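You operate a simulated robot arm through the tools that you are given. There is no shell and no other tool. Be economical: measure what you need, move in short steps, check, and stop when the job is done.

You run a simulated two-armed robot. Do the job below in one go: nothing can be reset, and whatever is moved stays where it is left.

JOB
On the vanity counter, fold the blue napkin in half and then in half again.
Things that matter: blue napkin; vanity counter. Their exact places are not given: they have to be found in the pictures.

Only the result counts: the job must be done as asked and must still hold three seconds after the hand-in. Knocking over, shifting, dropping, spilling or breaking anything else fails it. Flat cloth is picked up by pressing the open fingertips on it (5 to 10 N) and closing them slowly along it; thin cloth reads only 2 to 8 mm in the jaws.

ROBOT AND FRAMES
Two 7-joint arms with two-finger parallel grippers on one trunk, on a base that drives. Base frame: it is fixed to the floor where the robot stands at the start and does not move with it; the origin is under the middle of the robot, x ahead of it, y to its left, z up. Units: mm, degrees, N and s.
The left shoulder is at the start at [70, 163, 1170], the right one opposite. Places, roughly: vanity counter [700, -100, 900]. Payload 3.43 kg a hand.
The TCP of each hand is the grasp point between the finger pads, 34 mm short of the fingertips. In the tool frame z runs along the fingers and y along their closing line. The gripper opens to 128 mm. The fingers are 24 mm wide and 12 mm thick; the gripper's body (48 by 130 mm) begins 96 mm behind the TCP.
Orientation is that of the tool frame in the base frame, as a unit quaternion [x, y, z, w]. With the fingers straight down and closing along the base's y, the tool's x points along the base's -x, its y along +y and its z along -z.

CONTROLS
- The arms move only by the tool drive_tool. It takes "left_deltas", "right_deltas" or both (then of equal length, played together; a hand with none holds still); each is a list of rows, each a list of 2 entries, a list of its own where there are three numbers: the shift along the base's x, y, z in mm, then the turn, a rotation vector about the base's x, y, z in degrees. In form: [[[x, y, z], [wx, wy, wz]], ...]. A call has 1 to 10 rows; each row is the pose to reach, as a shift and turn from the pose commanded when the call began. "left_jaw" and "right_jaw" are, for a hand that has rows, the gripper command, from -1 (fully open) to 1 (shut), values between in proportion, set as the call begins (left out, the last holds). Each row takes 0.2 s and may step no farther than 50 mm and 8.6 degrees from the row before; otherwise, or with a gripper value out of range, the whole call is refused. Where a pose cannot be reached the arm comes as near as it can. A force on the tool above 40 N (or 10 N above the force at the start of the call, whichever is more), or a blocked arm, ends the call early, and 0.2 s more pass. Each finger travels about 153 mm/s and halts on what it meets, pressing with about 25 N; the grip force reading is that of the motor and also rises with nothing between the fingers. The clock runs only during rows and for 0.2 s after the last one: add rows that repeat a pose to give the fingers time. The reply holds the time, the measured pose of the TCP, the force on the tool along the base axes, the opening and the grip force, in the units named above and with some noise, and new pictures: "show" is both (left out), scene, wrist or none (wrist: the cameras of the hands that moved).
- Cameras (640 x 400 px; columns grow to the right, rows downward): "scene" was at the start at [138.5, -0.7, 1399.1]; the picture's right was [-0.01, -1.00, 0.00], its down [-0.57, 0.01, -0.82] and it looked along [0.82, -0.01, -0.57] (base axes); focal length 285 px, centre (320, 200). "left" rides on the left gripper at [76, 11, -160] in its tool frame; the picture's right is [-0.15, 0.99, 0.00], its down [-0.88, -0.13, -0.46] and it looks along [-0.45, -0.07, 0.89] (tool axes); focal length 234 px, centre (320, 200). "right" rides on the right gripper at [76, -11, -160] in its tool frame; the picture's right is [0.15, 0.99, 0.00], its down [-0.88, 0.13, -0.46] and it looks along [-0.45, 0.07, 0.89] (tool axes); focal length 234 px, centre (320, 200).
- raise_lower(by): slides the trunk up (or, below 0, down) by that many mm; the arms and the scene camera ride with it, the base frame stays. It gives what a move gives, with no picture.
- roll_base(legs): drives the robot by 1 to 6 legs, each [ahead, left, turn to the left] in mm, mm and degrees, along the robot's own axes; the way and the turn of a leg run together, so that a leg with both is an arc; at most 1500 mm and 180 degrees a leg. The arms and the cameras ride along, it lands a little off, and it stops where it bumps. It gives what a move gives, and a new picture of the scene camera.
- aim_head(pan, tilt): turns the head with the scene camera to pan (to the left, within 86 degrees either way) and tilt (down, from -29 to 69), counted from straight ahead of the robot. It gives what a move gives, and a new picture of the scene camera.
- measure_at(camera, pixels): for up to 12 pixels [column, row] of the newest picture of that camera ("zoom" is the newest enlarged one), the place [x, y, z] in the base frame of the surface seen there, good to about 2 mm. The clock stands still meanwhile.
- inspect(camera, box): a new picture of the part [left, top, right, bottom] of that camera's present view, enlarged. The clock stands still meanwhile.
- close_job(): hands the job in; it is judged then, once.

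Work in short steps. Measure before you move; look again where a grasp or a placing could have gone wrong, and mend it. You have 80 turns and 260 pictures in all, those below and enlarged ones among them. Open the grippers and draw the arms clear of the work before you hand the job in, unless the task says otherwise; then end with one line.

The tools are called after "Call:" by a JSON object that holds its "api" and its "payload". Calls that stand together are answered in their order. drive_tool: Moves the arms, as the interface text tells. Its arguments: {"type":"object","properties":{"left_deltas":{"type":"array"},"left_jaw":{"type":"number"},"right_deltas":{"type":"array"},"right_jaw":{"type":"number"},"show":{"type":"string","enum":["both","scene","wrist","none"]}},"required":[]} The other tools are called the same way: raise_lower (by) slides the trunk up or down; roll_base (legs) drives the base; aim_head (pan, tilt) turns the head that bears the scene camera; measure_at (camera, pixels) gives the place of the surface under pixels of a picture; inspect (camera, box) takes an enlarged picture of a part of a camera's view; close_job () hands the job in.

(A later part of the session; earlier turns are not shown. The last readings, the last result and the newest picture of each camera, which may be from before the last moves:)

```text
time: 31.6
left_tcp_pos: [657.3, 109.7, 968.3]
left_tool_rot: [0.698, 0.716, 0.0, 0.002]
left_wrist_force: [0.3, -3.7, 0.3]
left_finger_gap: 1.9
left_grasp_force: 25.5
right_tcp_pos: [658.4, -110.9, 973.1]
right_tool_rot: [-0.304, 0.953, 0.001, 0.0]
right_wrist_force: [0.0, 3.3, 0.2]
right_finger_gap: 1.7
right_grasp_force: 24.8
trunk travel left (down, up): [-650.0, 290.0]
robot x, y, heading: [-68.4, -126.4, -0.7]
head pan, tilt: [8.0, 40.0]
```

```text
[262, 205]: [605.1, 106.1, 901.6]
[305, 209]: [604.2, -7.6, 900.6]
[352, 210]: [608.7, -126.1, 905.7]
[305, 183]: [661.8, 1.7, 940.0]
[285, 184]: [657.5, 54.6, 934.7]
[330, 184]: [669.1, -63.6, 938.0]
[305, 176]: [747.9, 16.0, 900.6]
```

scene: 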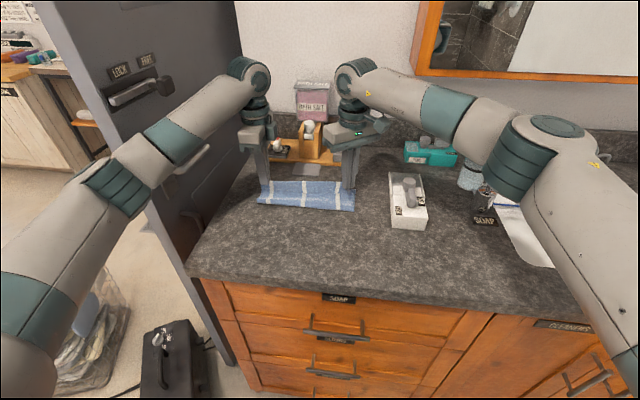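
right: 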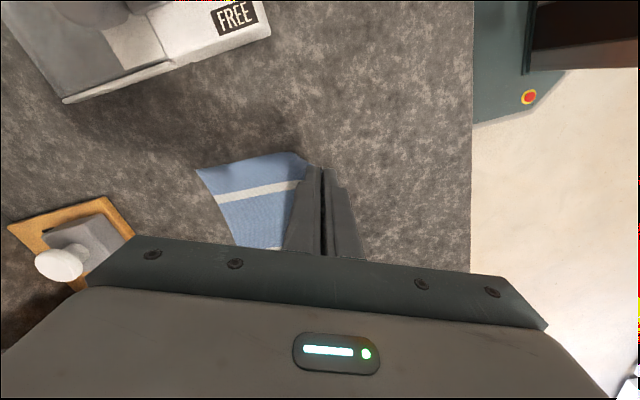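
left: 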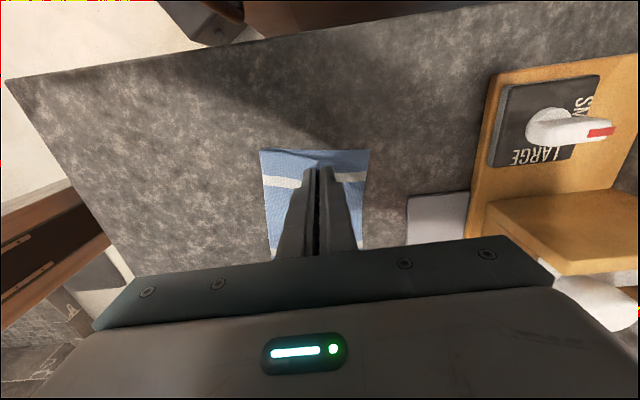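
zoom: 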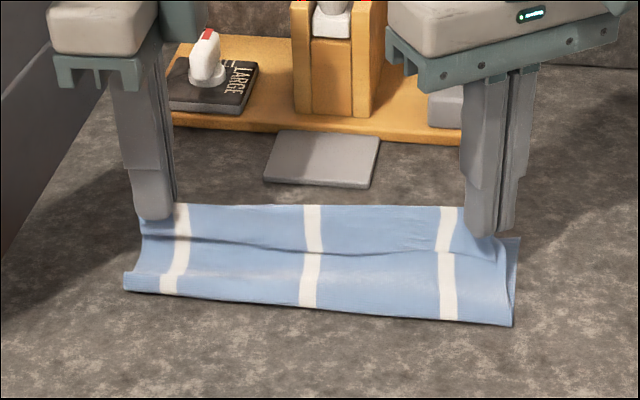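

The front fold is at x≈605. The grasped ridge is on top, with a short edge strip hanging back toward me. I lower the ridge to about x=675, just above the bottom layer, and then open the fingers a little.

Call:
{"api": "drive_tool", "payload": {"left_deltas": [[[8, 0, -8], [0, 0, 0]], [[15, 0, -16], [0, 0, 0]], [[19, 0, -24], [0, 0, 0]], [[19, 0, -26], [0, 0, 0]]], "right_deltas": [[[8, 0, -10], [0, 0, 0]], [[15, 0, -19], [0, 0, 0]], [[19, 0, -28], [0, 0, 0]], [[19, 0, -30], [0, 0, 0]]], "show": "none"}}

Call:
{"api": "drive_tool", "payload": {"left_deltas": [[[0, 0, 0], [0, 0, 0]], [[0, 0, 0], [0, 0, 0]]], "right_deltas": [[[0, 0, 0], [0, 0, 0]], [[0, 0, 0], [0, 0, 0]]], "left_jaw": 0.75, "right_jaw": 0.75, "show": "both"}}

```text
time: 32.5
left_tcp_pos: [678.1, 106.9, 942.4]
left_tool_rot: [0.7, 0.714, -0.001, 0.001]
left_wrist_force: [1.5, -3.2, 1.2]
left_finger_gap: 1.8
left_grasp_force: 25.0
right_tcp_pos: [676.8, -111.6, 942.0]
right_tool_rot: [-0.304, 0.953, 0.0, 0.0]
right_wrist_force: [-1.2, 2.7, 1.0]
right_finger_gap: 1.5
right_grasp_force: 24.9
trunk travel left (down, up): [-650.0, 290.0]
robot x, y, heading: [-67.8, -125.0, -0.6]
head pan, tilt: [8.0, 40.0]
```

```text
time: 33.1
left_tcp_pos: [678.7, 108.5, 941.9]
left_tool_rot: [0.699, 0.715, -0.001, 0.002]
left_wrist_force: [-0.5, -0.2, -0.9]
left_finger_gap: 15.6
left_grasp_force: 0.0
right_tcp_pos: [677.7, -112.5, 942.7]
right_tool_rot: [-0.305, 0.952, 0.0, 0.0]
right_wrist_force: [0.6, 0.0, -0.8]
right_finger_gap: 15.9
right_grasp_force: 0.0
trunk travel left (down, up): [-650.0, 290.0]
robot x, y, heading: [-71.4, -125.9, -0.6]
head pan, tilt: [8.0, 40.0]
```

scene: 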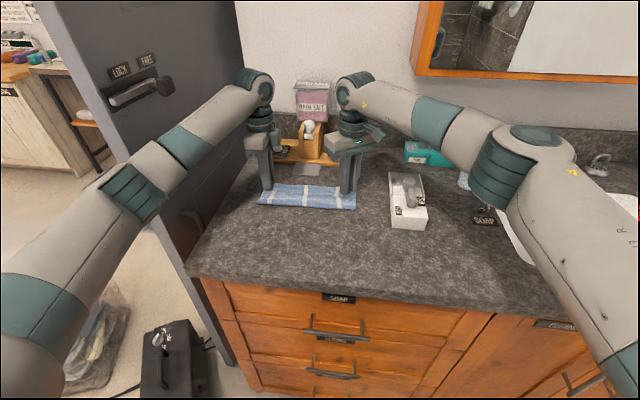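
right: 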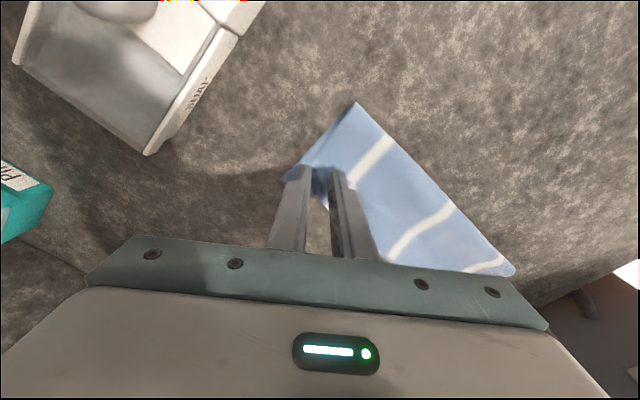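
left: 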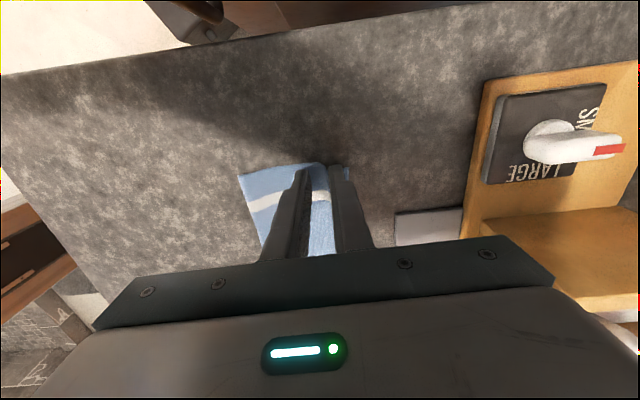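

Released. I open a little more and raise both hands straight up to view the result.

Call:
{"api": "drive_tool", "payload": {"left_deltas": [[[0, 0, 10], [0, 0, 0]], [[0, 0, 30], [0, 0, 0]], [[0, 20, 70], [0, 0, 0]], [[-20, 20, 110], [0, 0, 0]]], "right_deltas": [[[0, 0, 10], [0, 0, 0]], [[0, 0, 30], [0, 0, 0]], [[0, -20, 70], [0, 0, 0]], [[-20, -50, 110], [0, 0, 0]]], "left_jaw": 0.7, "right_jaw": 0.7, "show": "wrist"}}

Call:
{"api": "inspect", "payload": {"camera": "scene", "box": [226, 130, 386, 230]}}

```text
refused: row 4 steps farther than a row can; nothing moved
```

```text
4.00 times, centred on (306, 180) of scene
```

zoom: 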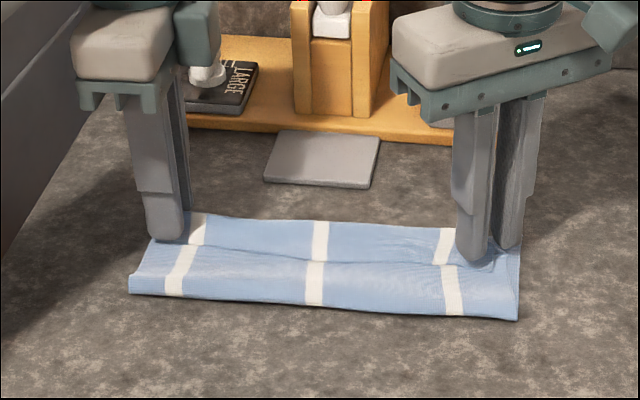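

The step was too long, so I split the raise into shorter rows.

Call:
{"api": "drive_tool", "payload": {"left_deltas": [[[0, 0, 10], [0, 0, 0]], [[0, 0, 30], [0, 0, 0]], [[0, 10, 70], [0, 0, 0]], [[-10, 15, 100], [0, 0, 0]], [[-20, 20, 130], [0, 0, 0]]], "right_deltas": [[[0, 0, 10], [0, 0, 0]], [[0, 0, 30], [0, 0, 0]], [[0, -10, 70], [0, 0, 0]], [[-10, -30, 100], [0, 0, 0]], [[-20, -50, 130], [0, 0, 0]]], "left_jaw": 0.7, "right_jaw": 0.7, "show": "wrist"}}

Call:
{"api": "inspect", "payload": {"camera": "scene", "box": [226, 130, 386, 230]}}

```text
time: 34.4
left_tcp_pos: [658.6, 128.1, 1070.9]
left_tool_rot: [0.699, 0.715, -0.001, 0.002]
left_wrist_force: [0.2, 0.3, -0.4]
left_finger_gap: 19.3
left_grasp_force: 0.2
right_tcp_pos: [656.6, -162.4, 1073.8]
right_tool_rot: [-0.306, 0.952, 0.0, 0.001]
right_wrist_force: [-0.3, -0.2, 0.7]
right_finger_gap: 19.2
right_grasp_force: 0.0
trunk travel left (down, up): [-650.0, 290.0]
robot x, y, heading: [-71.5, -127.3, -0.5]
head pan, tilt: [8.0, 40.0]
```

right: 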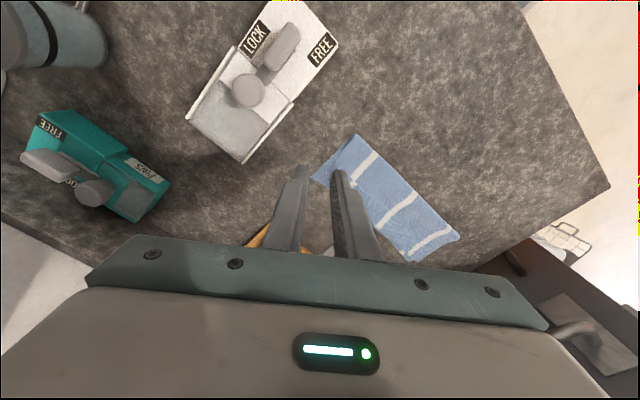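
left: 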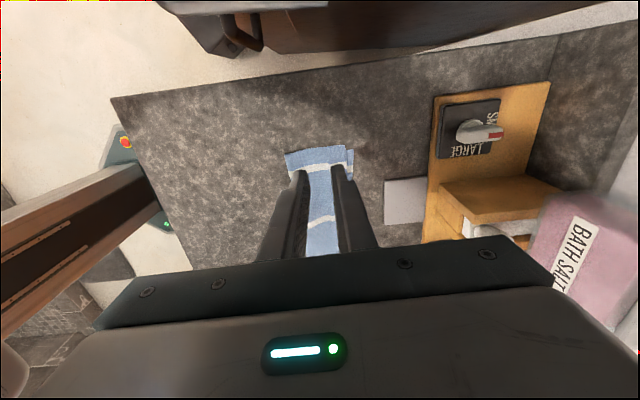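

```text
4.00 times, centred on (306, 180) of scene
```

zoom: 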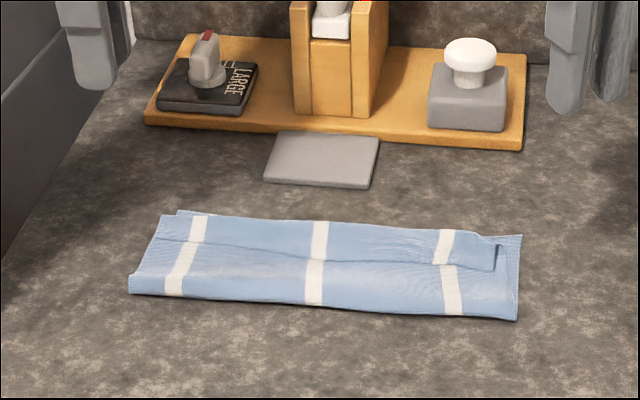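

Call:
{"api": "measure_at", "payload": {"camera": "zoom", "pixels": [[132, 285], [515, 312], [180, 213], [160, 218], [518, 238], [497, 245], [495, 270], [315, 300], [318, 225], [318, 258], [160, 235], [430, 262]]}}

Call:
{"api": "inspect", "payload": {"camera": "left", "box": [260, 120, 420, 220]}}

```text
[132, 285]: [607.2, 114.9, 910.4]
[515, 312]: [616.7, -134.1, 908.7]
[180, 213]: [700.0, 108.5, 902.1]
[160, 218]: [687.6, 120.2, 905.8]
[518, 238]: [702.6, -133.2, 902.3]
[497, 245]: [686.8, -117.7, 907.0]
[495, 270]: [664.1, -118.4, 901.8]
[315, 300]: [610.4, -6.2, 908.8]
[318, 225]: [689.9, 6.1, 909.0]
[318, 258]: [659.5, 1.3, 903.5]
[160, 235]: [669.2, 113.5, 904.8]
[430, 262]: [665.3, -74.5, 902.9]
```

```text
4.00 times, centred on (340, 170) of left
```

zoom: 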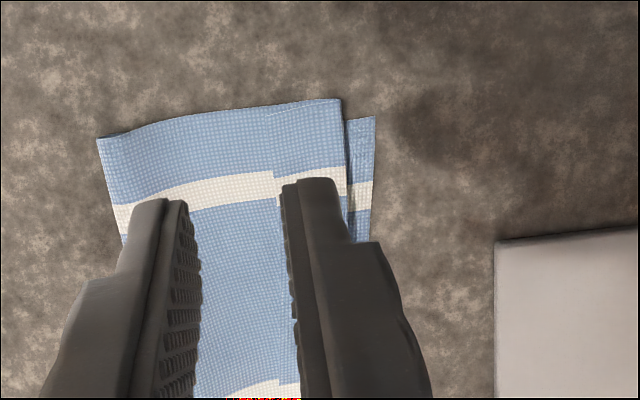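

The napkin is halved (fold x≈609, back edge x≈701), but a 28 mm hem at the free edge is turned back, with its crest at x≈688 and its edge at x≈660. I'll regrasp that hem edge with closing along x, so I test yawing the right hand the other way.

Call:
{"api": "drive_tool", "payload": {"right_deltas": [[[-5, 0, 0], [0, 0, -8.5]], [[-10, 0, 0], [0, 0, -17]], [[-10, 0, 0], [0, 0, -25.5]], [[-10, 0, 0], [0, 0, -34]], [[-10, 0, 0], [0, 0, -42.5]], [[-10, 0, 0], [0, 0, -51]], [[-10, 0, 0], [0, 0, -59.5]], [[-10, 0, 0], [0, 0, -68]], [[-10, 0, 0], [0, 0, -76.5]], [[-10, 0, 0], [0, 0, -85]]], "show": "none"}}

Call:
{"api": "drive_tool", "payload": {"right_deltas": [[[0, 5, -5], [0, 0, -8]], [[0, 10, -10], [0, 0, -16]], [[0, 20, -15], [0, 0, -24]], [[0, 30, -20], [0, 0, -32]], [[0, 50, -25], [0, 0, -38]]], "show": "both"}}

```text
time: 36.5
left_tcp_pos: [660.3, 129.5, 1069.5]
left_tool_rot: [0.699, 0.715, -0.001, 0.003]
left_wrist_force: [-0.4, -0.9, -0.6]
left_finger_gap: 19.2
left_grasp_force: 0.0
right_tcp_pos: [647.4, -161.6, 1072.4]
right_tool_rot: [0.42, 0.907, -0.001, 0.001]
right_wrist_force: [-0.3, 0.9, 0.0]
right_finger_gap: 19.2
right_grasp_force: 0.1
trunk travel left (down, up): [-650.0, 290.0]
robot x, y, heading: [-67.2, -124.0, -0.2]
head pan, tilt: [8.0, 40.0]
```

```text
time: 37.8
left_tcp_pos: [660.1, 130.8, 1069.0]
left_tool_rot: [0.699, 0.715, -0.001, 0.002]
left_wrist_force: [0.4, 0.1, -0.2]
left_finger_gap: 19.1
left_grasp_force: 0.0
right_tcp_pos: [647.8, -110.0, 1048.7]
right_tool_rot: [0.692, 0.722, -0.001, 0.0]
right_wrist_force: [-0.2, 0.3, 0.5]
right_finger_gap: 18.9
right_grasp_force: 0.0
trunk travel left (down, up): [-650.0, 290.0]
robot x, y, heading: [-64.8, -129.0, -0.4]
head pan, tilt: [8.0, 40.0]
```

scene: 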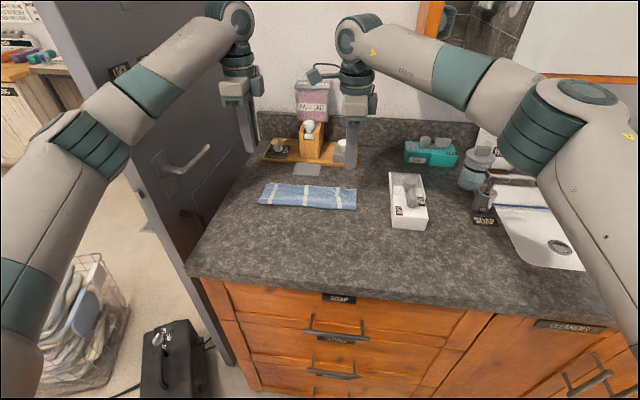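
right: 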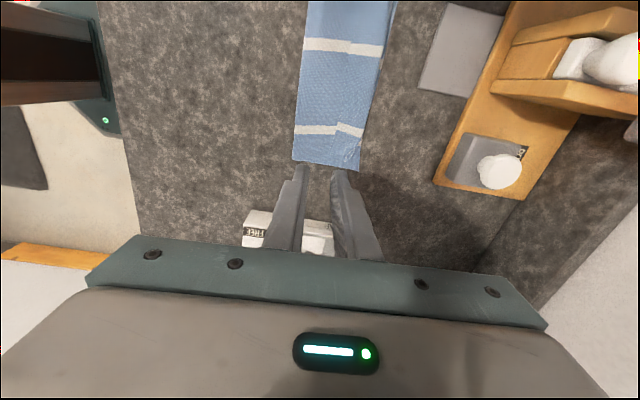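

The right hand reaches yaw -88° easily, and its camera sees the napkin lengthwise. I zoom in on the hem.

Call:
{"api": "inspect", "payload": {"camera": "right", "box": [230, 0, 454, 180]}}

```text
2.22 times, centred on (342, 90) of right
```

zoom: 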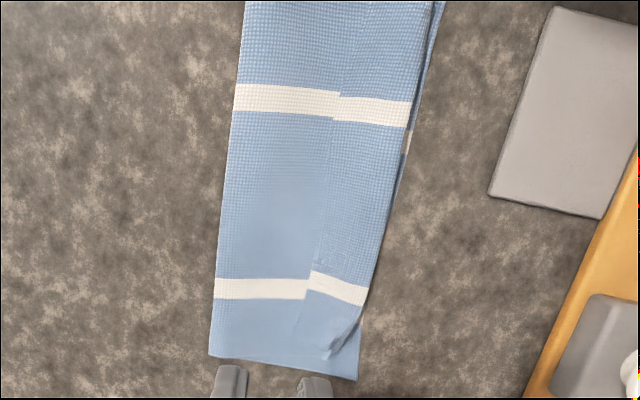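

Call:
{"api": "measure_at", "payload": {"camera": "zoom", "pixels": [[338, 95], [410, 103], [318, 200], [312, 275], [365, 290], [328, 355], [355, 375], [212, 352], [225, 200], [300, 310], [434, 10], [365, 5]]}}

```text
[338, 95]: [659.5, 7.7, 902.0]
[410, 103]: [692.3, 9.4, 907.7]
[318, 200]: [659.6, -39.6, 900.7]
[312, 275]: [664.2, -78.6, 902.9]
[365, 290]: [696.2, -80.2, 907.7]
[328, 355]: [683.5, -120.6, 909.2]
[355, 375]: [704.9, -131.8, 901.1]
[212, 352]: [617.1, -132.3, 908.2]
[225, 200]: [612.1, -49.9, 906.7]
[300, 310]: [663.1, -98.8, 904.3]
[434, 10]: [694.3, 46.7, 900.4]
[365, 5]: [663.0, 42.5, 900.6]
```

The hem edge is at x≈662 and its crest at about 690. I position both hands with a 28 mm gap straddling the hem edge (centre x≈667), left at y=95 and right at y=-80, and come down to just above.

Call:
{"api": "drive_tool", "payload": {"left_deltas": [[[2, -10, -30], [0, 0, 0]], [[4, -20, -65], [0, 0, 0]], [[6, -30, -95], [0, 0, 0]], [[7, -35, -115], [0, 0, 0]], [[7, -35, -120], [0, 0, 0]]], "right_deltas": [[[5, 8, -25], [0, 0, 0]], [[10, 16, -50], [0, 0, 0]], [[15, 25, -75], [0, 0, 0]], [[19, 30, -95], [0, 0, 0]], [[19, 30, -100], [0, 0, 0]]], "left_jaw": 0.56, "right_jaw": 0.56, "show": "wrist"}}

```text
time: 39.0
left_tcp_pos: [665.9, 95.4, 951.7]
left_tool_rot: [0.699, 0.715, -0.001, 0.001]
left_wrist_force: [1.1, -0.1, -0.7]
left_finger_gap: 28.1
left_grasp_force: 0.0
right_tcp_pos: [666.7, -83.1, 947.8]
right_tool_rot: [0.692, 0.722, 0.0, 0.001]
right_wrist_force: [-0.3, -0.1, 0.4]
right_finger_gap: 28.3
right_grasp_force: 0.1
trunk travel left (down, up): [-650.0, 290.0]
robot x, y, heading: [-67.8, -125.4, -0.4]
head pan, tilt: [8.0, 40.0]
```

right: 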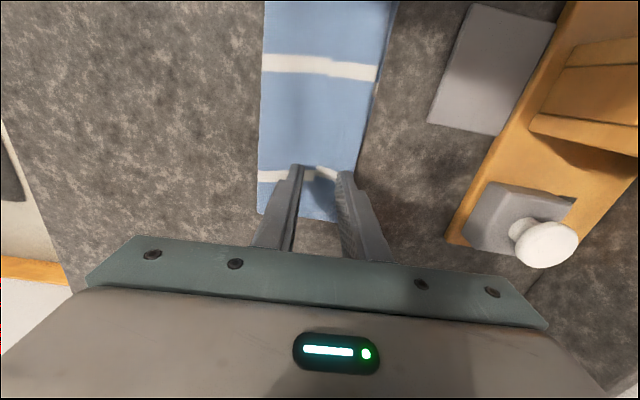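
left: 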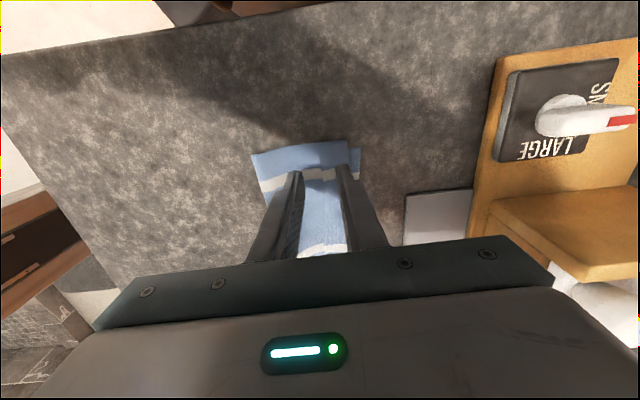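

The alignment looks right. I lower gently toward light contact on the hem.

Call:
{"api": "drive_tool", "payload": {"left_deltas": [[[0, 0, -6], [0, 0, 0]], [[0, 0, -10], [0, 0, 0]], [[0, 0, -12], [0, 0, 0]]], "right_deltas": [[[0, 0, -4], [0, 0, 0]], [[0, 0, -7], [0, 0, 0]], [[0, 0, -8.5], [0, 0, 0]]], "show": "none"}}

```text
time: 39.8
left_tcp_pos: [666.3, 95.0, 939.5]
left_tool_rot: [0.699, 0.715, -0.001, 0.002]
left_wrist_force: [-0.8, -0.1, -0.2]
left_finger_gap: 28.1
left_grasp_force: 0.1
right_tcp_pos: [668.2, -82.4, 939.6]
right_tool_rot: [0.691, 0.722, 0.0, 0.0]
right_wrist_force: [-0.4, 0.4, 0.1]
right_finger_gap: 28.2
right_grasp_force: 0.1
trunk travel left (down, up): [-650.0, 290.0]
robot x, y, heading: [-68.2, -127.9, -0.6]
head pan, tilt: [8.0, 40.0]
```

Not touching yet (TCP 939.5). I go down 2 mm more and check the force.

Call:
{"api": "drive_tool", "payload": {"left_deltas": [[[0, 0, -1], [0, 0, 0]], [[0, 0, -2], [0, 0, 0]]], "right_deltas": [[[0, 0, -1], [0, 0, 0]], [[0, 0, -2], [0, 0, 0]]], "show": "none"}}

Call:
{"api": "drive_tool", "payload": {"left_deltas": [[[0, 0, -0.5], [0, 0, 0]], [[0, 0, -1], [0, 0, 0]]], "right_deltas": [[[0, 0, -0.5], [0, 0, 0]], [[0, 0, -1], [0, 0, 0]]], "show": "none"}}

```text
time: 40.4
left_tcp_pos: [665.7, 92.9, 935.5]
left_tool_rot: [0.698, 0.716, 0.0, 0.002]
left_wrist_force: [-0.1, 0.4, 0.6]
left_finger_gap: 28.4
left_grasp_force: 0.0
right_tcp_pos: [666.9, -82.6, 937.8]
right_tool_rot: [0.691, 0.722, 0.0, 0.001]
right_wrist_force: [-0.2, 0.0, -0.4]
right_finger_gap: 28.5
right_grasp_force: 0.1
trunk travel left (down, up): [-650.0, 290.0]
robot x, y, heading: [-67.6, -126.4, -0.4]
head pan, tilt: [8.0, 40.0]
```

```text
time: 41.0
left_tcp_pos: [666.9, 95.5, 936.0]
left_tool_rot: [0.7, 0.714, 0.0, 0.001]
left_wrist_force: [0.0, -0.6, 2.8]
left_finger_gap: 28.2
left_grasp_force: 0.5
right_tcp_pos: [665.5, -82.5, 936.4]
right_tool_rot: [0.691, 0.723, 0.0, 0.001]
right_wrist_force: [0.1, -0.1, -0.2]
right_finger_gap: 28.2
right_grasp_force: 0.2
trunk travel left (down, up): [-650.0, 290.0]
robot x, y, heading: [-68.4, -126.7, -0.6]
head pan, tilt: [8.0, 40.0]
```

The left is in light contact (2.8 N). I add 1 mm on the right and start closing.

Call:
{"api": "drive_tool", "payload": {"left_deltas": [[[0, 0, 0], [0, 0, 0]], [[0, 0, 0], [0, 0, 0]]], "right_deltas": [[[0, 0, -0.6], [0, 0, 0]], [[0, 0, -1], [0, 0, 0]]], "show": "none"}}

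Call:
{"api": "drive_tool", "payload": {"left_deltas": [[[0, 0, 0], [0, 0, 0]]], "right_deltas": [[[0, 0, 0], [0, 0, 0]]], "left_jaw": 0.7, "right_jaw": 0.7, "show": "wrist"}}

```text
time: 41.5
left_tcp_pos: [665.0, 93.3, 936.4]
left_tool_rot: [0.699, 0.715, -0.001, 0.002]
left_wrist_force: [1.0, 0.1, 3.0]
left_finger_gap: 28.4
left_grasp_force: 0.3
right_tcp_pos: [666.3, -82.2, 936.7]
right_tool_rot: [0.691, 0.723, 0.0, 0.0]
right_wrist_force: [0.0, -0.4, 1.8]
right_finger_gap: 28.3
right_grasp_force: 0.2
trunk travel left (down, up): [-650.0, 290.0]
robot x, y, heading: [-69.5, -124.2, -0.5]
head pan, tilt: [8.0, 40.0]
```

```text
time: 42.0
left_tcp_pos: [665.1, 94.7, 935.7]
left_tool_rot: [0.699, 0.715, -0.001, 0.002]
left_wrist_force: [-0.9, -1.0, 3.5]
left_finger_gap: 18.9
left_grasp_force: 0.0
right_tcp_pos: [666.7, -82.4, 935.4]
right_tool_rot: [0.692, 0.722, 0.001, 0.001]
right_wrist_force: [-0.2, 0.8, 3.0]
right_finger_gap: 19.2
right_grasp_force: 0.1
trunk travel left (down, up): [-650.0, 290.0]
robot x, y, heading: [-69.4, -126.4, -0.5]
head pan, tilt: [8.0, 40.0]
```

right: 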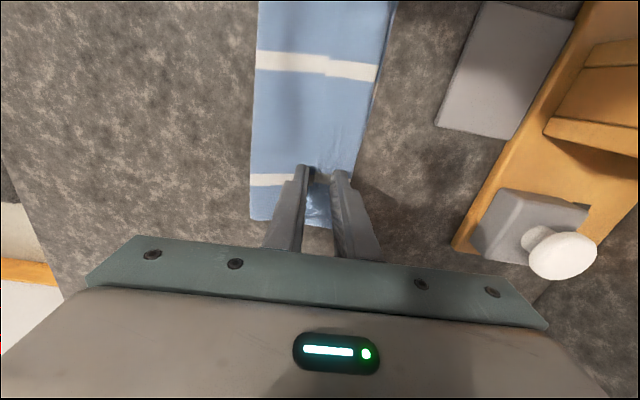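
left: 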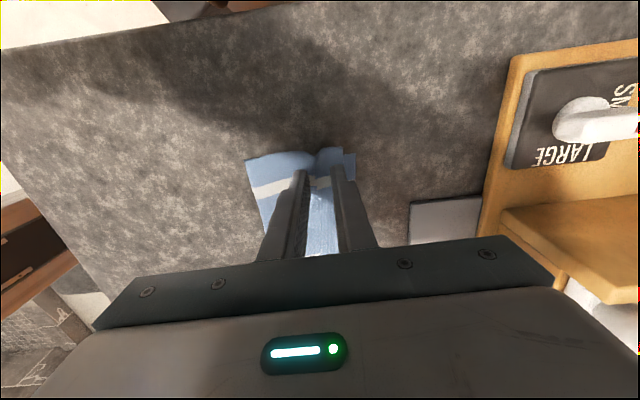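

I zoom in to see which layers are gathering between the fingers.

Call:
{"api": "inspect", "payload": {"camera": "left", "box": [240, 130, 400, 230]}}

Call:
{"api": "inspect", "payload": {"camera": "right", "box": [240, 100, 400, 240]}}

```text
4.00 times, centred on (320, 180) of left
```

zoom: 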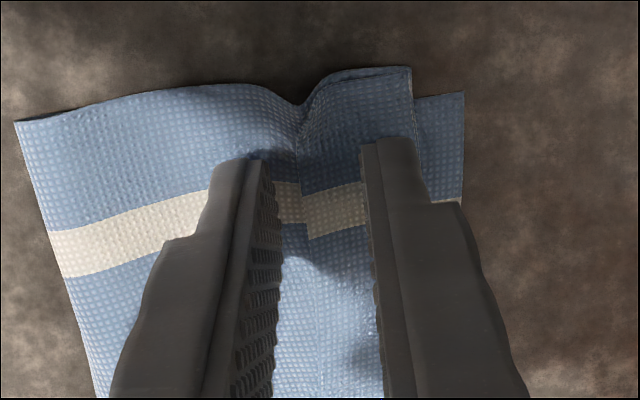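

```text
2.86 times, centred on (320, 170) of right
```

zoom: 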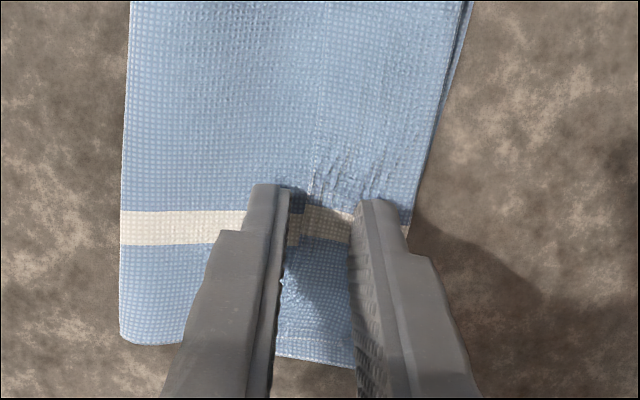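

The fingers are gathering the hem and the sheet together, which isn't what I want. I reopen and lift to reassess; next I'll grasp the crest itself, let the hem hang, and lay it down toward the back.

Call:
{"api": "drive_tool", "payload": {"left_deltas": [[[0, 0, 2], [0, 0, 0]], [[0, 0, 15], [0, 0, 0]], [[0, 0, 40], [0, 0, 0]], [[0, 0, 70], [0, 0, 0]]], "right_deltas": [[[0, 0, 2], [0, 0, 0]], [[0, 0, 15], [0, 0, 0]], [[0, -10, 45], [0, 0, 0]], [[0, -30, 90], [0, 0, 0]]], "left_jaw": 0.55, "right_jaw": 0.55, "show": "none"}}

Call:
{"api": "inspect", "payload": {"camera": "scene", "box": [226, 150, 386, 230]}}

Call:
{"api": "inspect", "payload": {"camera": "right", "box": [230, 0, 454, 180]}}

```text
time: 43.0
left_tcp_pos: [664.1, 92.1, 1007.7]
left_tool_rot: [0.7, 0.715, -0.001, 0.002]
left_wrist_force: [-1.0, 0.5, -0.3]
left_finger_gap: 28.8
left_grasp_force: 0.1
right_tcp_pos: [663.8, -113.7, 1026.9]
right_tool_rot: [0.691, 0.723, 0.002, 0.001]
right_wrist_force: [-0.7, 0.1, 0.0]
right_finger_gap: 28.9
right_grasp_force: 0.0
trunk travel left (down, up): [-650.0, 290.0]
robot x, y, heading: [-67.7, -127.7, -0.6]
head pan, tilt: [8.0, 40.0]
```

```text
4.00 times, centred on (306, 190) of scene
```

zoom: 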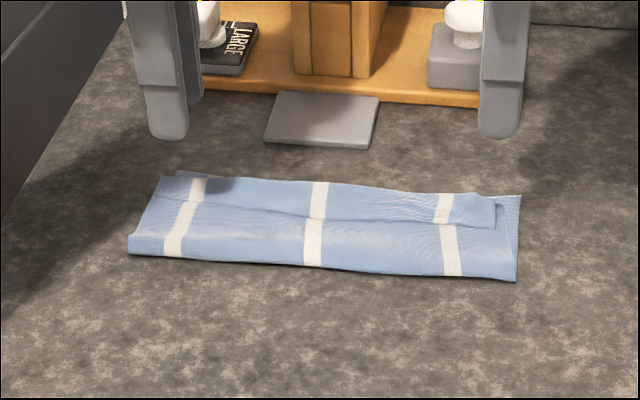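

```text
2.22 times, centred on (342, 90) of right
```

zoom: 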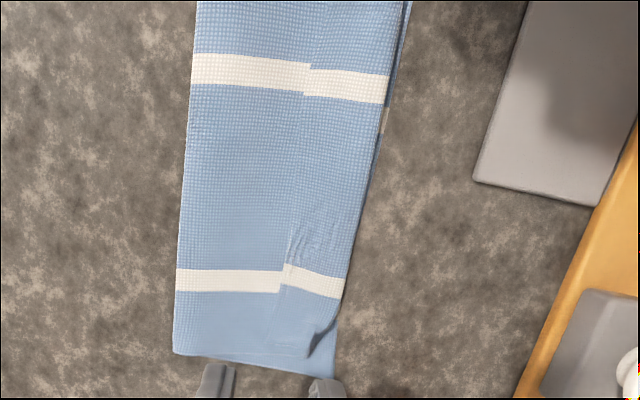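

I measure the crest and hem edges again for the crest grasp.

Call:
{"api": "measure_at", "payload": {"camera": "zoom", "pixels": [[388, 80], [345, 285], [335, 325], [310, 355], [336, 368], [290, 265], [272, 345], [178, 340], [185, 200], [375, 170], [383, 150], [300, 90]]}}

Call:
{"api": "measure_at", "payload": {"camera": "scene", "pixels": [[271, 193], [267, 195], [267, 200], [274, 193], [260, 209]]}}

```text
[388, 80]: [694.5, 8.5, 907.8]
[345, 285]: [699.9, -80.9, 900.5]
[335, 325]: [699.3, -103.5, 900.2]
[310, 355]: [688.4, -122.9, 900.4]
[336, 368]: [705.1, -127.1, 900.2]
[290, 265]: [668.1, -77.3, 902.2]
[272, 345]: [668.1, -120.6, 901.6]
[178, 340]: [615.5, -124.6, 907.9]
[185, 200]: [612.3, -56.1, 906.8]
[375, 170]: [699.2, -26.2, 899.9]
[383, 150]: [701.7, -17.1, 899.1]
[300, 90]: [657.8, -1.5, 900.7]
```

```text
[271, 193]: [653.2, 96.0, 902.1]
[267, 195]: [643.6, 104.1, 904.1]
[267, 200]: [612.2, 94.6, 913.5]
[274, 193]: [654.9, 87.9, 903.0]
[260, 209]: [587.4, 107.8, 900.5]
```

The crest runs along x≈690–696. I place both hands centred at x≈690 with a 30 mm gap, straddling the crest, and go down to about 5 mm above contact.

Call:
{"api": "drive_tool", "payload": {"left_deltas": [[[8, 0, -20], [0, 0, 0]], [[17, 2, -40], [0, 0, 0]], [[24, 3, -60], [0, 0, 0]], [[24, 3, -67], [0, 0, 0]], [[24, 3, -67], [0, 0, 0]]], "right_deltas": [[[8, 8, -20], [0, 0, 0]], [[17, 18, -45], [0, 0, 0]], [[27, 26, -70], [0, 0, 0]], [[27, 26, -86], [0, 0, 0]], [[27, 26, -86], [0, 0, 0]]], "left_jaw": 0.53, "right_jaw": 0.53, "show": "wrist"}}

```text
time: 44.1
left_tcp_pos: [690.2, 99.6, 937.4]
left_tool_rot: [0.699, 0.715, 0.0, 0.001]
left_wrist_force: [-0.8, -0.4, 0.6]
left_finger_gap: 30.2
left_grasp_force: 0.1
right_tcp_pos: [691.6, -83.7, 941.5]
right_tool_rot: [0.692, 0.722, -0.001, 0.001]
right_wrist_force: [0.2, 0.3, -0.1]
right_finger_gap: 30.1
right_grasp_force: 0.1
trunk travel left (down, up): [-650.0, 290.0]
robot x, y, heading: [-66.9, -126.8, -0.7]
head pan, tilt: [8.0, 40.0]
```

right: 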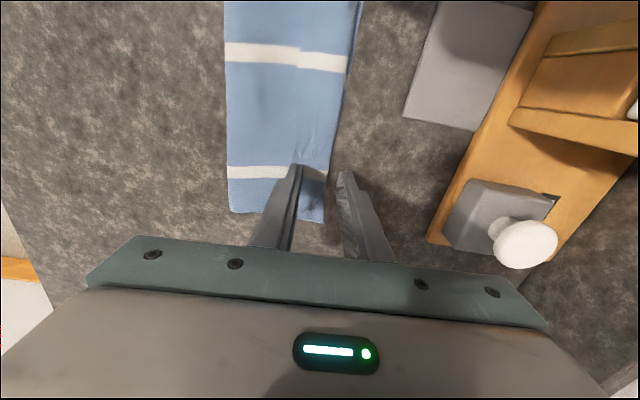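
left: 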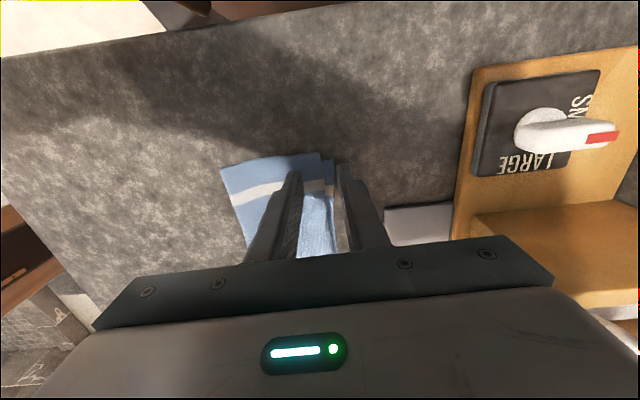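

Both hands straddle the crest. I lower the last few millimetres.

Call:
{"api": "drive_tool", "payload": {"left_deltas": [[[0, 0, -0.5], [0, 0, 0]], [[0, 0, -1], [0, 0, 0]], [[0, 0, -1], [0, 0, 0]]], "right_deltas": [[[-4, 0, -2], [0, 0, 0]], [[-4, 0, -4], [0, 0, 0]], [[-4, 0, -5], [0, 0, 0]]], "show": "none"}}

Call:
{"api": "drive_tool", "payload": {"left_deltas": [[[0, 0, 0], [0, 0, 0]]], "right_deltas": [[[0, 0, 0], [0, 0, 0]]], "left_jaw": 0.72, "right_jaw": 0.72, "show": "wrist"}}

```text
time: 45.0
left_tcp_pos: [689.7, 97.0, 939.4]
left_tool_rot: [0.699, 0.715, 0.0, 0.002]
left_wrist_force: [-0.2, -0.5, -0.7]
left_finger_gap: 30.0
left_grasp_force: 0.0
right_tcp_pos: [690.1, -85.0, 936.0]
right_tool_rot: [0.691, 0.722, 0.001, 0.001]
right_wrist_force: [0.0, 0.7, 3.1]
right_finger_gap: 30.1
right_grasp_force: 0.0
trunk travel left (down, up): [-650.0, 290.0]
robot x, y, heading: [-66.8, -127.7, -0.5]
head pan, tilt: [8.0, 40.0]
```

```text
time: 45.4
left_tcp_pos: [689.1, 98.3, 938.3]
left_tool_rot: [0.699, 0.715, 0.0, 0.002]
left_wrist_force: [-0.3, -0.5, 0.5]
left_finger_gap: 17.9
left_grasp_force: 0.1
right_tcp_pos: [688.8, -85.0, 935.7]
right_tool_rot: [0.691, 0.723, 0.001, 0.001]
right_wrist_force: [-0.2, -0.1, 5.4]
right_finger_gap: 17.6
right_grasp_force: 0.0
trunk travel left (down, up): [-650.0, 290.0]
robot x, y, heading: [-66.4, -125.2, -0.2]
head pan, tilt: [8.0, 40.0]
```

right: 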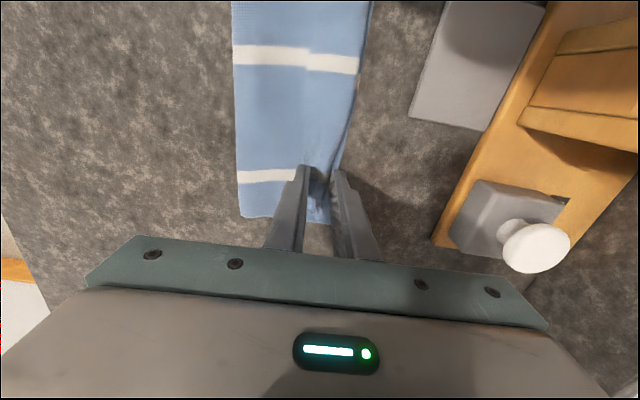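
left: 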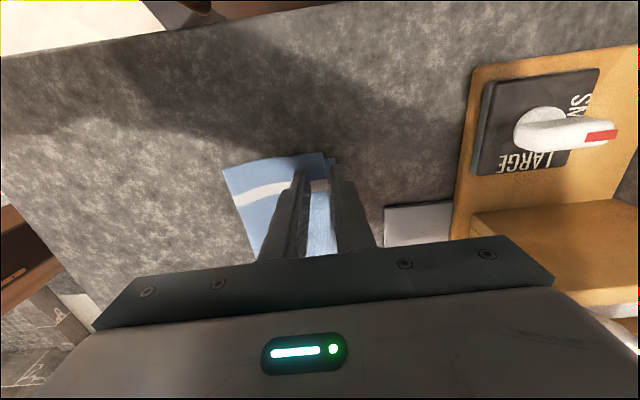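

The right side is pressing a bit deep, so I raise it 1.5 mm to avoid the bottom layer, and keep closing in two steps.

Call:
{"api": "drive_tool", "payload": {"left_deltas": [[[0, 0, -0.5], [0, 0, 0]]], "right_deltas": [[[0, 0, 1.5], [0, 0, 0]]], "left_jaw": 0.84, "right_jaw": 0.84, "show": "none"}}

Call:
{"api": "drive_tool", "payload": {"left_deltas": [[[0, 0, 0], [0, 0, 0]], [[0, 0, 0], [0, 0, 0]]], "right_deltas": [[[0, 0, 0], [0, 0, 0]], [[0, 0, 0], [0, 0, 0]]], "left_jaw": 1, "right_jaw": 1, "show": "none"}}

Call:
{"api": "drive_tool", "payload": {"left_deltas": [[[0, 0, 10], [0, 0, 0]], [[-2, 0, 20], [0, 0, 0]], [[-4, 0, 30], [0, 0, 0]]], "right_deltas": [[[0, 0, 10], [0, 0, 0]], [[-2, 0, 20], [0, 0, 0]], [[-4, 0, 30], [0, 0, 0]]], "show": "wrist"}}

Call:
{"api": "inspect", "payload": {"camera": "scene", "box": [226, 130, 386, 230]}}

```text
time: 45.8
left_tcp_pos: [690.9, 96.9, 938.4]
left_tool_rot: [0.699, 0.715, -0.001, 0.002]
left_wrist_force: [0.2, 0.1, 0.2]
left_finger_gap: 10.3
left_grasp_force: 0.2
right_tcp_pos: [690.1, -85.2, 936.1]
right_tool_rot: [0.691, 0.722, 0.0, 0.001]
right_wrist_force: [-0.5, 0.9, 2.7]
right_finger_gap: 10.7
right_grasp_force: 0.2
trunk travel left (down, up): [-650.0, 290.0]
robot x, y, heading: [-66.7, -123.9, -0.4]
head pan, tilt: [8.0, 40.0]
```

```text
time: 46.4
left_tcp_pos: [689.7, 98.3, 937.3]
left_tool_rot: [0.699, 0.715, -0.001, 0.002]
left_wrist_force: [-0.7, 0.1, -0.3]
left_finger_gap: 0.1
left_grasp_force: 24.9
right_tcp_pos: [689.1, -85.6, 937.7]
right_tool_rot: [0.692, 0.722, 0.0, 0.0]
right_wrist_force: [-0.8, -0.6, 0.6]
right_finger_gap: 2.0
right_grasp_force: 24.4
trunk travel left (down, up): [-650.0, 290.0]
robot x, y, heading: [-66.2, -123.4, -0.4]
head pan, tilt: [8.0, 40.0]
```

```text
time: 47.1
left_tcp_pos: [684.6, 96.8, 969.2]
left_tool_rot: [0.699, 0.715, 0.0, 0.003]
left_wrist_force: [-0.2, 0.7, -0.7]
left_finger_gap: 0.0
left_grasp_force: 24.9
right_tcp_pos: [684.4, -85.9, 967.0]
right_tool_rot: [0.69, 0.723, 0.0, 0.0]
right_wrist_force: [0.9, 0.0, -1.2]
right_finger_gap: 2.2
right_grasp_force: 25.7
trunk travel left (down, up): [-650.0, 290.0]
robot x, y, heading: [-69.3, -125.6, -0.2]
head pan, tilt: [8.0, 40.0]
```

right: 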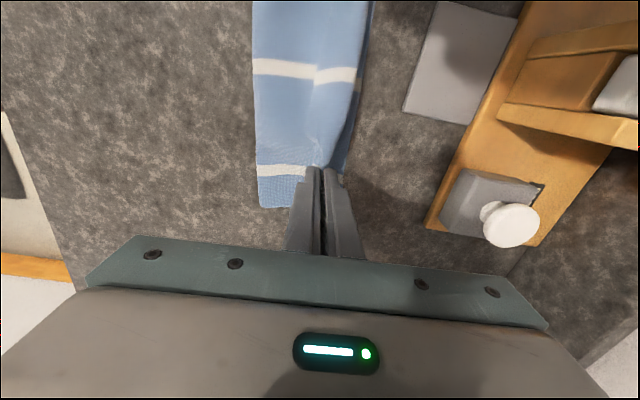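
left: 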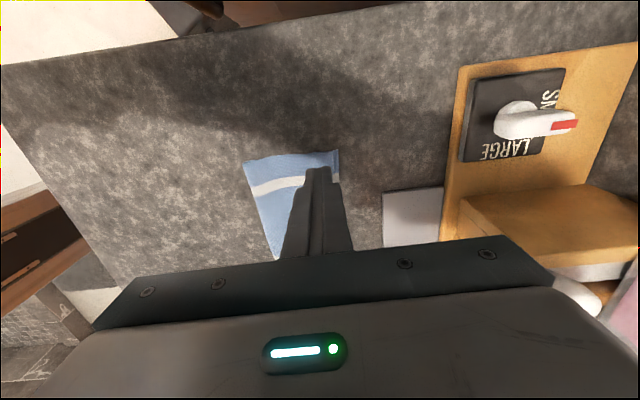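

```text
4.00 times, centred on (306, 180) of scene
```

zoom: 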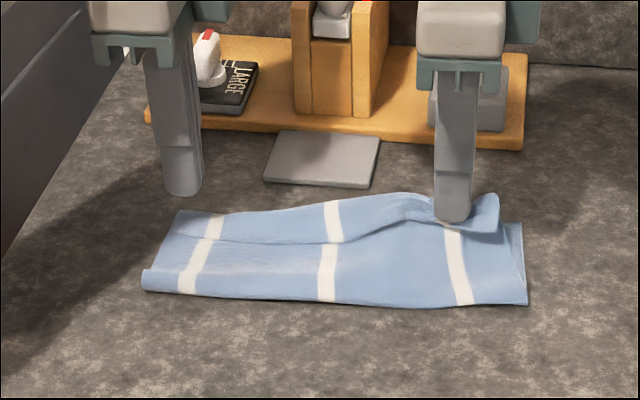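

The left closed empty, but the right holds the crest with its hem hanging. I try the lay-back on the right: a bit toward the back, then down while drawing back so the hem lands pointing rearward.

Call:
{"api": "drive_tool", "payload": {"right_deltas": [[[6, 0, 3], [0, 0, 0]], [[14, 0, 3], [0, 0, 0]], [[14, 0, -4], [0, 0, 0]], [[10, 0, -9], [0, 0, 0]], [[3, 0, -14], [0, 0, 0]], [[-5, 0, -19], [0, 0, 0]], [[-13, 0, -23], [0, 0, 0]], [[-18, 0, -26], [0, 0, 0]]], "left_deltas": [[[0, 0, 5], [0, 0, 0]], [[0, 0, 10], [0, 0, 0]], [[0, 0, 20], [0, 0, 0]], [[0, 0, 30], [0, 0, 0]], [[0, 0, 40], [0, 0, 0]], [[0, 0, 50], [0, 0, 0]], [[0, 0, 60], [0, 0, 0]], [[0, 0, 60], [0, 0, 0]]], "show": "none"}}

Call:
{"api": "inspect", "payload": {"camera": "scene", "box": [226, 130, 386, 230]}}

Call:
{"api": "inspect", "payload": {"camera": "left", "box": [220, 100, 420, 225]}}

```text
time: 49.0
left_tcp_pos: [687.6, 95.9, 1025.6]
left_tool_rot: [0.699, 0.715, 0.0, 0.002]
left_wrist_force: [-0.3, -0.2, -0.7]
left_finger_gap: 0.3
left_grasp_force: 24.6
right_tcp_pos: [668.4, -85.6, 940.2]
right_tool_rot: [0.692, 0.722, 0.0, 0.0]
right_wrist_force: [0.1, -0.3, 0.0]
right_finger_gap: 2.2
right_grasp_force: 24.5
trunk travel left (down, up): [-650.0, 290.0]
robot x, y, heading: [-70.6, -125.2, -0.4]
head pan, tilt: [8.0, 40.0]
```

```text
4.00 times, centred on (306, 180) of scene
```

zoom: 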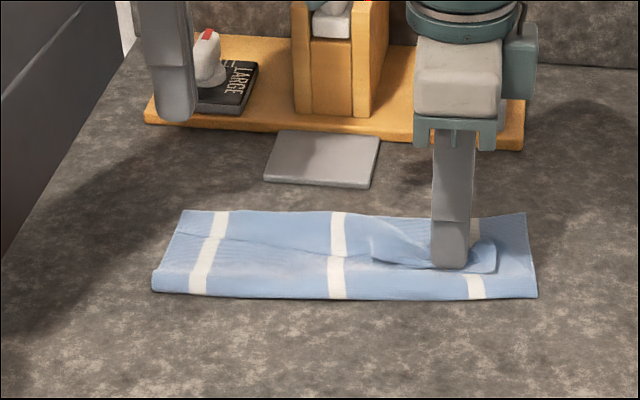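

```text
3.20 times, centred on (320, 162) of left
```

zoom: 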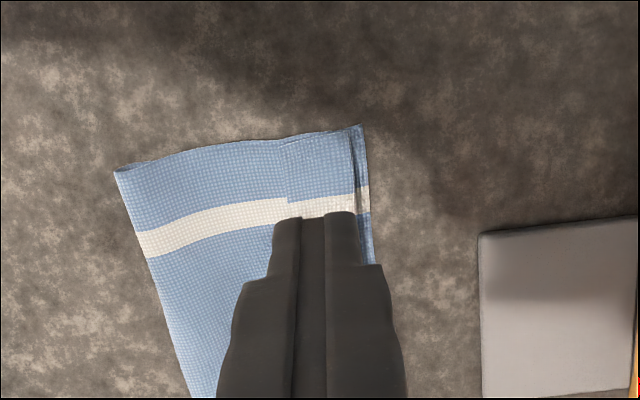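

The hem didn't flip on the right. New idea: press with the fingers nearly closed, one fingertip on the sheet and one on the hem, then *open* them so the hem is dragged rearward off the anchored sheet. I release the right, raise it and measure.

Call:
{"api": "drive_tool", "payload": {"right_deltas": [[[0, 0, 0], [0, 0, 0]], [[0, 0, 5], [0, 0, 0]], [[0, -5, 40], [0, 0, 0]], [[0, -20, 80], [0, 0, 0]], [[0, -40, 110], [0, 0, 0]]], "right_jaw": 0.7, "show": "wrist"}}

Call:
{"api": "inspect", "payload": {"camera": "right", "box": [200, 0, 424, 180]}}

```text
time: 50.1
left_tcp_pos: [686.3, 96.2, 1026.1]
left_tool_rot: [0.699, 0.715, -0.001, 0.001]
left_wrist_force: [0.4, -0.5, -0.4]
left_finger_gap: 0.0
left_grasp_force: 25.0
right_tcp_pos: [666.8, -127.0, 1050.6]
right_tool_rot: [0.691, 0.722, -0.001, 0.0]
right_wrist_force: [0.0, -0.4, 0.5]
right_finger_gap: 19.4
right_grasp_force: 0.0
trunk travel left (down, up): [-650.0, 290.0]
robot x, y, heading: [-67.8, -122.8, -0.9]
head pan, tilt: [8.0, 40.0]
```

right: 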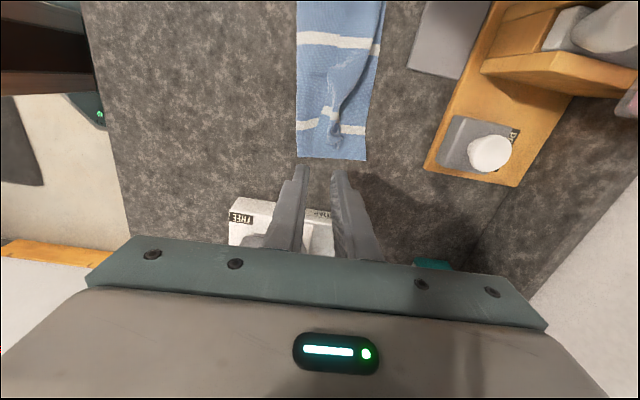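

```text
2.22 times, centred on (312, 90) of right
```

zoom: 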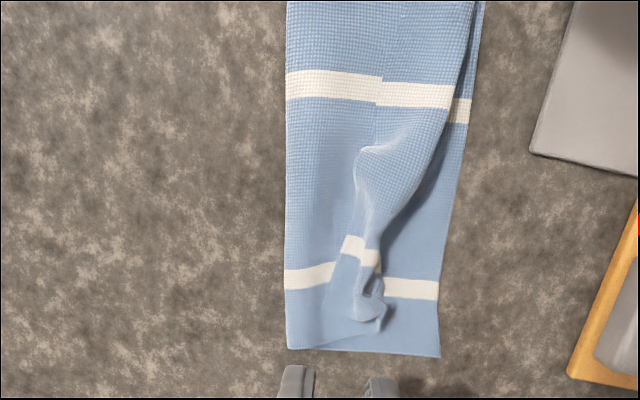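

The right part of the top layer is now bunched at mid-width. Best is to unfold completely and regrasp with the outer finger off the cloth so no hem forms. I measure the bunch and the left crest.

Call:
{"api": "measure_at", "payload": {"camera": "zoom", "pixels": [[365, 240], [368, 280], [345, 245], [380, 250], [370, 200], [380, 310], [352, 310], [290, 345], [438, 350], [420, 150], [475, 30], [380, 30]]}}

Call:
{"api": "inspect", "payload": {"camera": "left", "box": [220, 100, 420, 225]}}

```text
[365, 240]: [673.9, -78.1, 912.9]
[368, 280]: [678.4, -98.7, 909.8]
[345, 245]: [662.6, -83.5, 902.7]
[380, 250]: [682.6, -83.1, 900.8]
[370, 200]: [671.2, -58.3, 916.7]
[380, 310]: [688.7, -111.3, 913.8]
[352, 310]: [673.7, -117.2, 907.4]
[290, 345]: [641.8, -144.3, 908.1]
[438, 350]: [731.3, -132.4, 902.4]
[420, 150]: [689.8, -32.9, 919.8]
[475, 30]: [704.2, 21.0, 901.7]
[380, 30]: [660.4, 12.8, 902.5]
```

```text
3.20 times, centred on (320, 162) of left
```

zoom: 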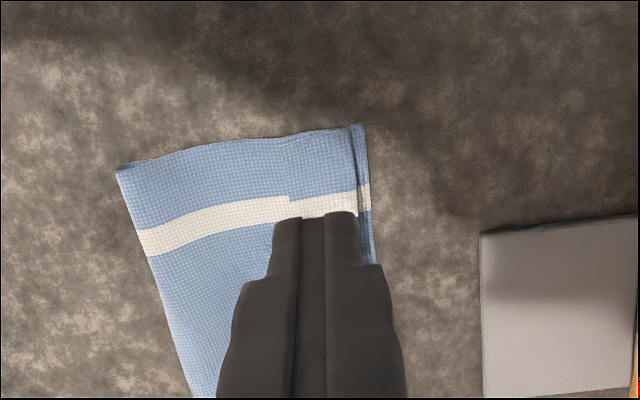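

The bunch at right is at x≈674, y≈-90, up to z≈913. I lower both hands straddling it and the left crest, with a 30 mm gap.

Call:
{"api": "drive_tool", "payload": {"left_deltas": [[[2, 0, -20], [0, 0, 0]], [[2, 0, -50], [0, 0, 0]], [[2, 0, -75], [0, 0, 0]], [[2, 0, -84], [0, 0, 0]], [[2, 0, -88], [0, 0, 0]], [[2, 0, -89], [0, 0, 0]]], "right_deltas": [[[3, 15, -25], [0, 0, 0]], [[8, 30, -60], [0, 0, 0]], [[8, 37, -90], [0, 0, 0]], [[8, 37, -105], [0, 0, 0]], [[8, 37, -111], [0, 0, 0]], [[8, 37, -112], [0, 0, 0]]], "left_jaw": 0.53, "right_jaw": 0.45, "show": "wrist"}}

```text
time: 51.5
left_tcp_pos: [689.5, 97.0, 937.8]
left_tool_rot: [0.699, 0.715, 0.0, 0.002]
left_wrist_force: [-0.4, -0.4, -0.5]
left_finger_gap: 30.1
left_grasp_force: 0.1
right_tcp_pos: [673.9, -88.3, 937.3]
right_tool_rot: [0.692, 0.722, -0.001, 0.0]
right_wrist_force: [0.0, -0.1, -1.3]
right_finger_gap: 35.4
right_grasp_force: 0.0
trunk travel left (down, up): [-650.0, 290.0]
robot x, y, heading: [-64.7, -128.0, -0.5]
head pan, tilt: [8.0, 40.0]
```

right: 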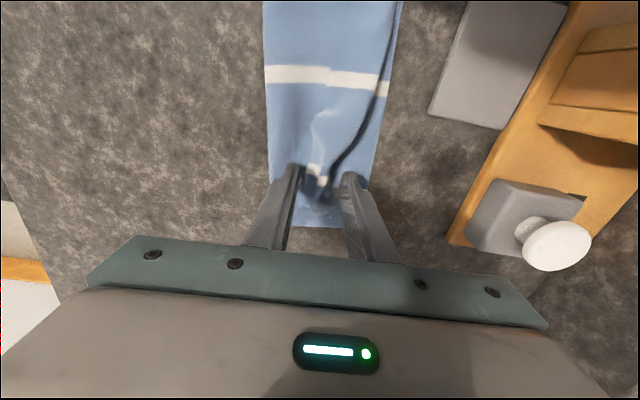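
left: 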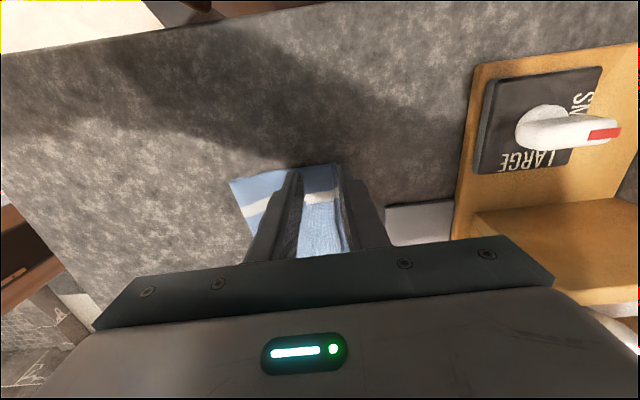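

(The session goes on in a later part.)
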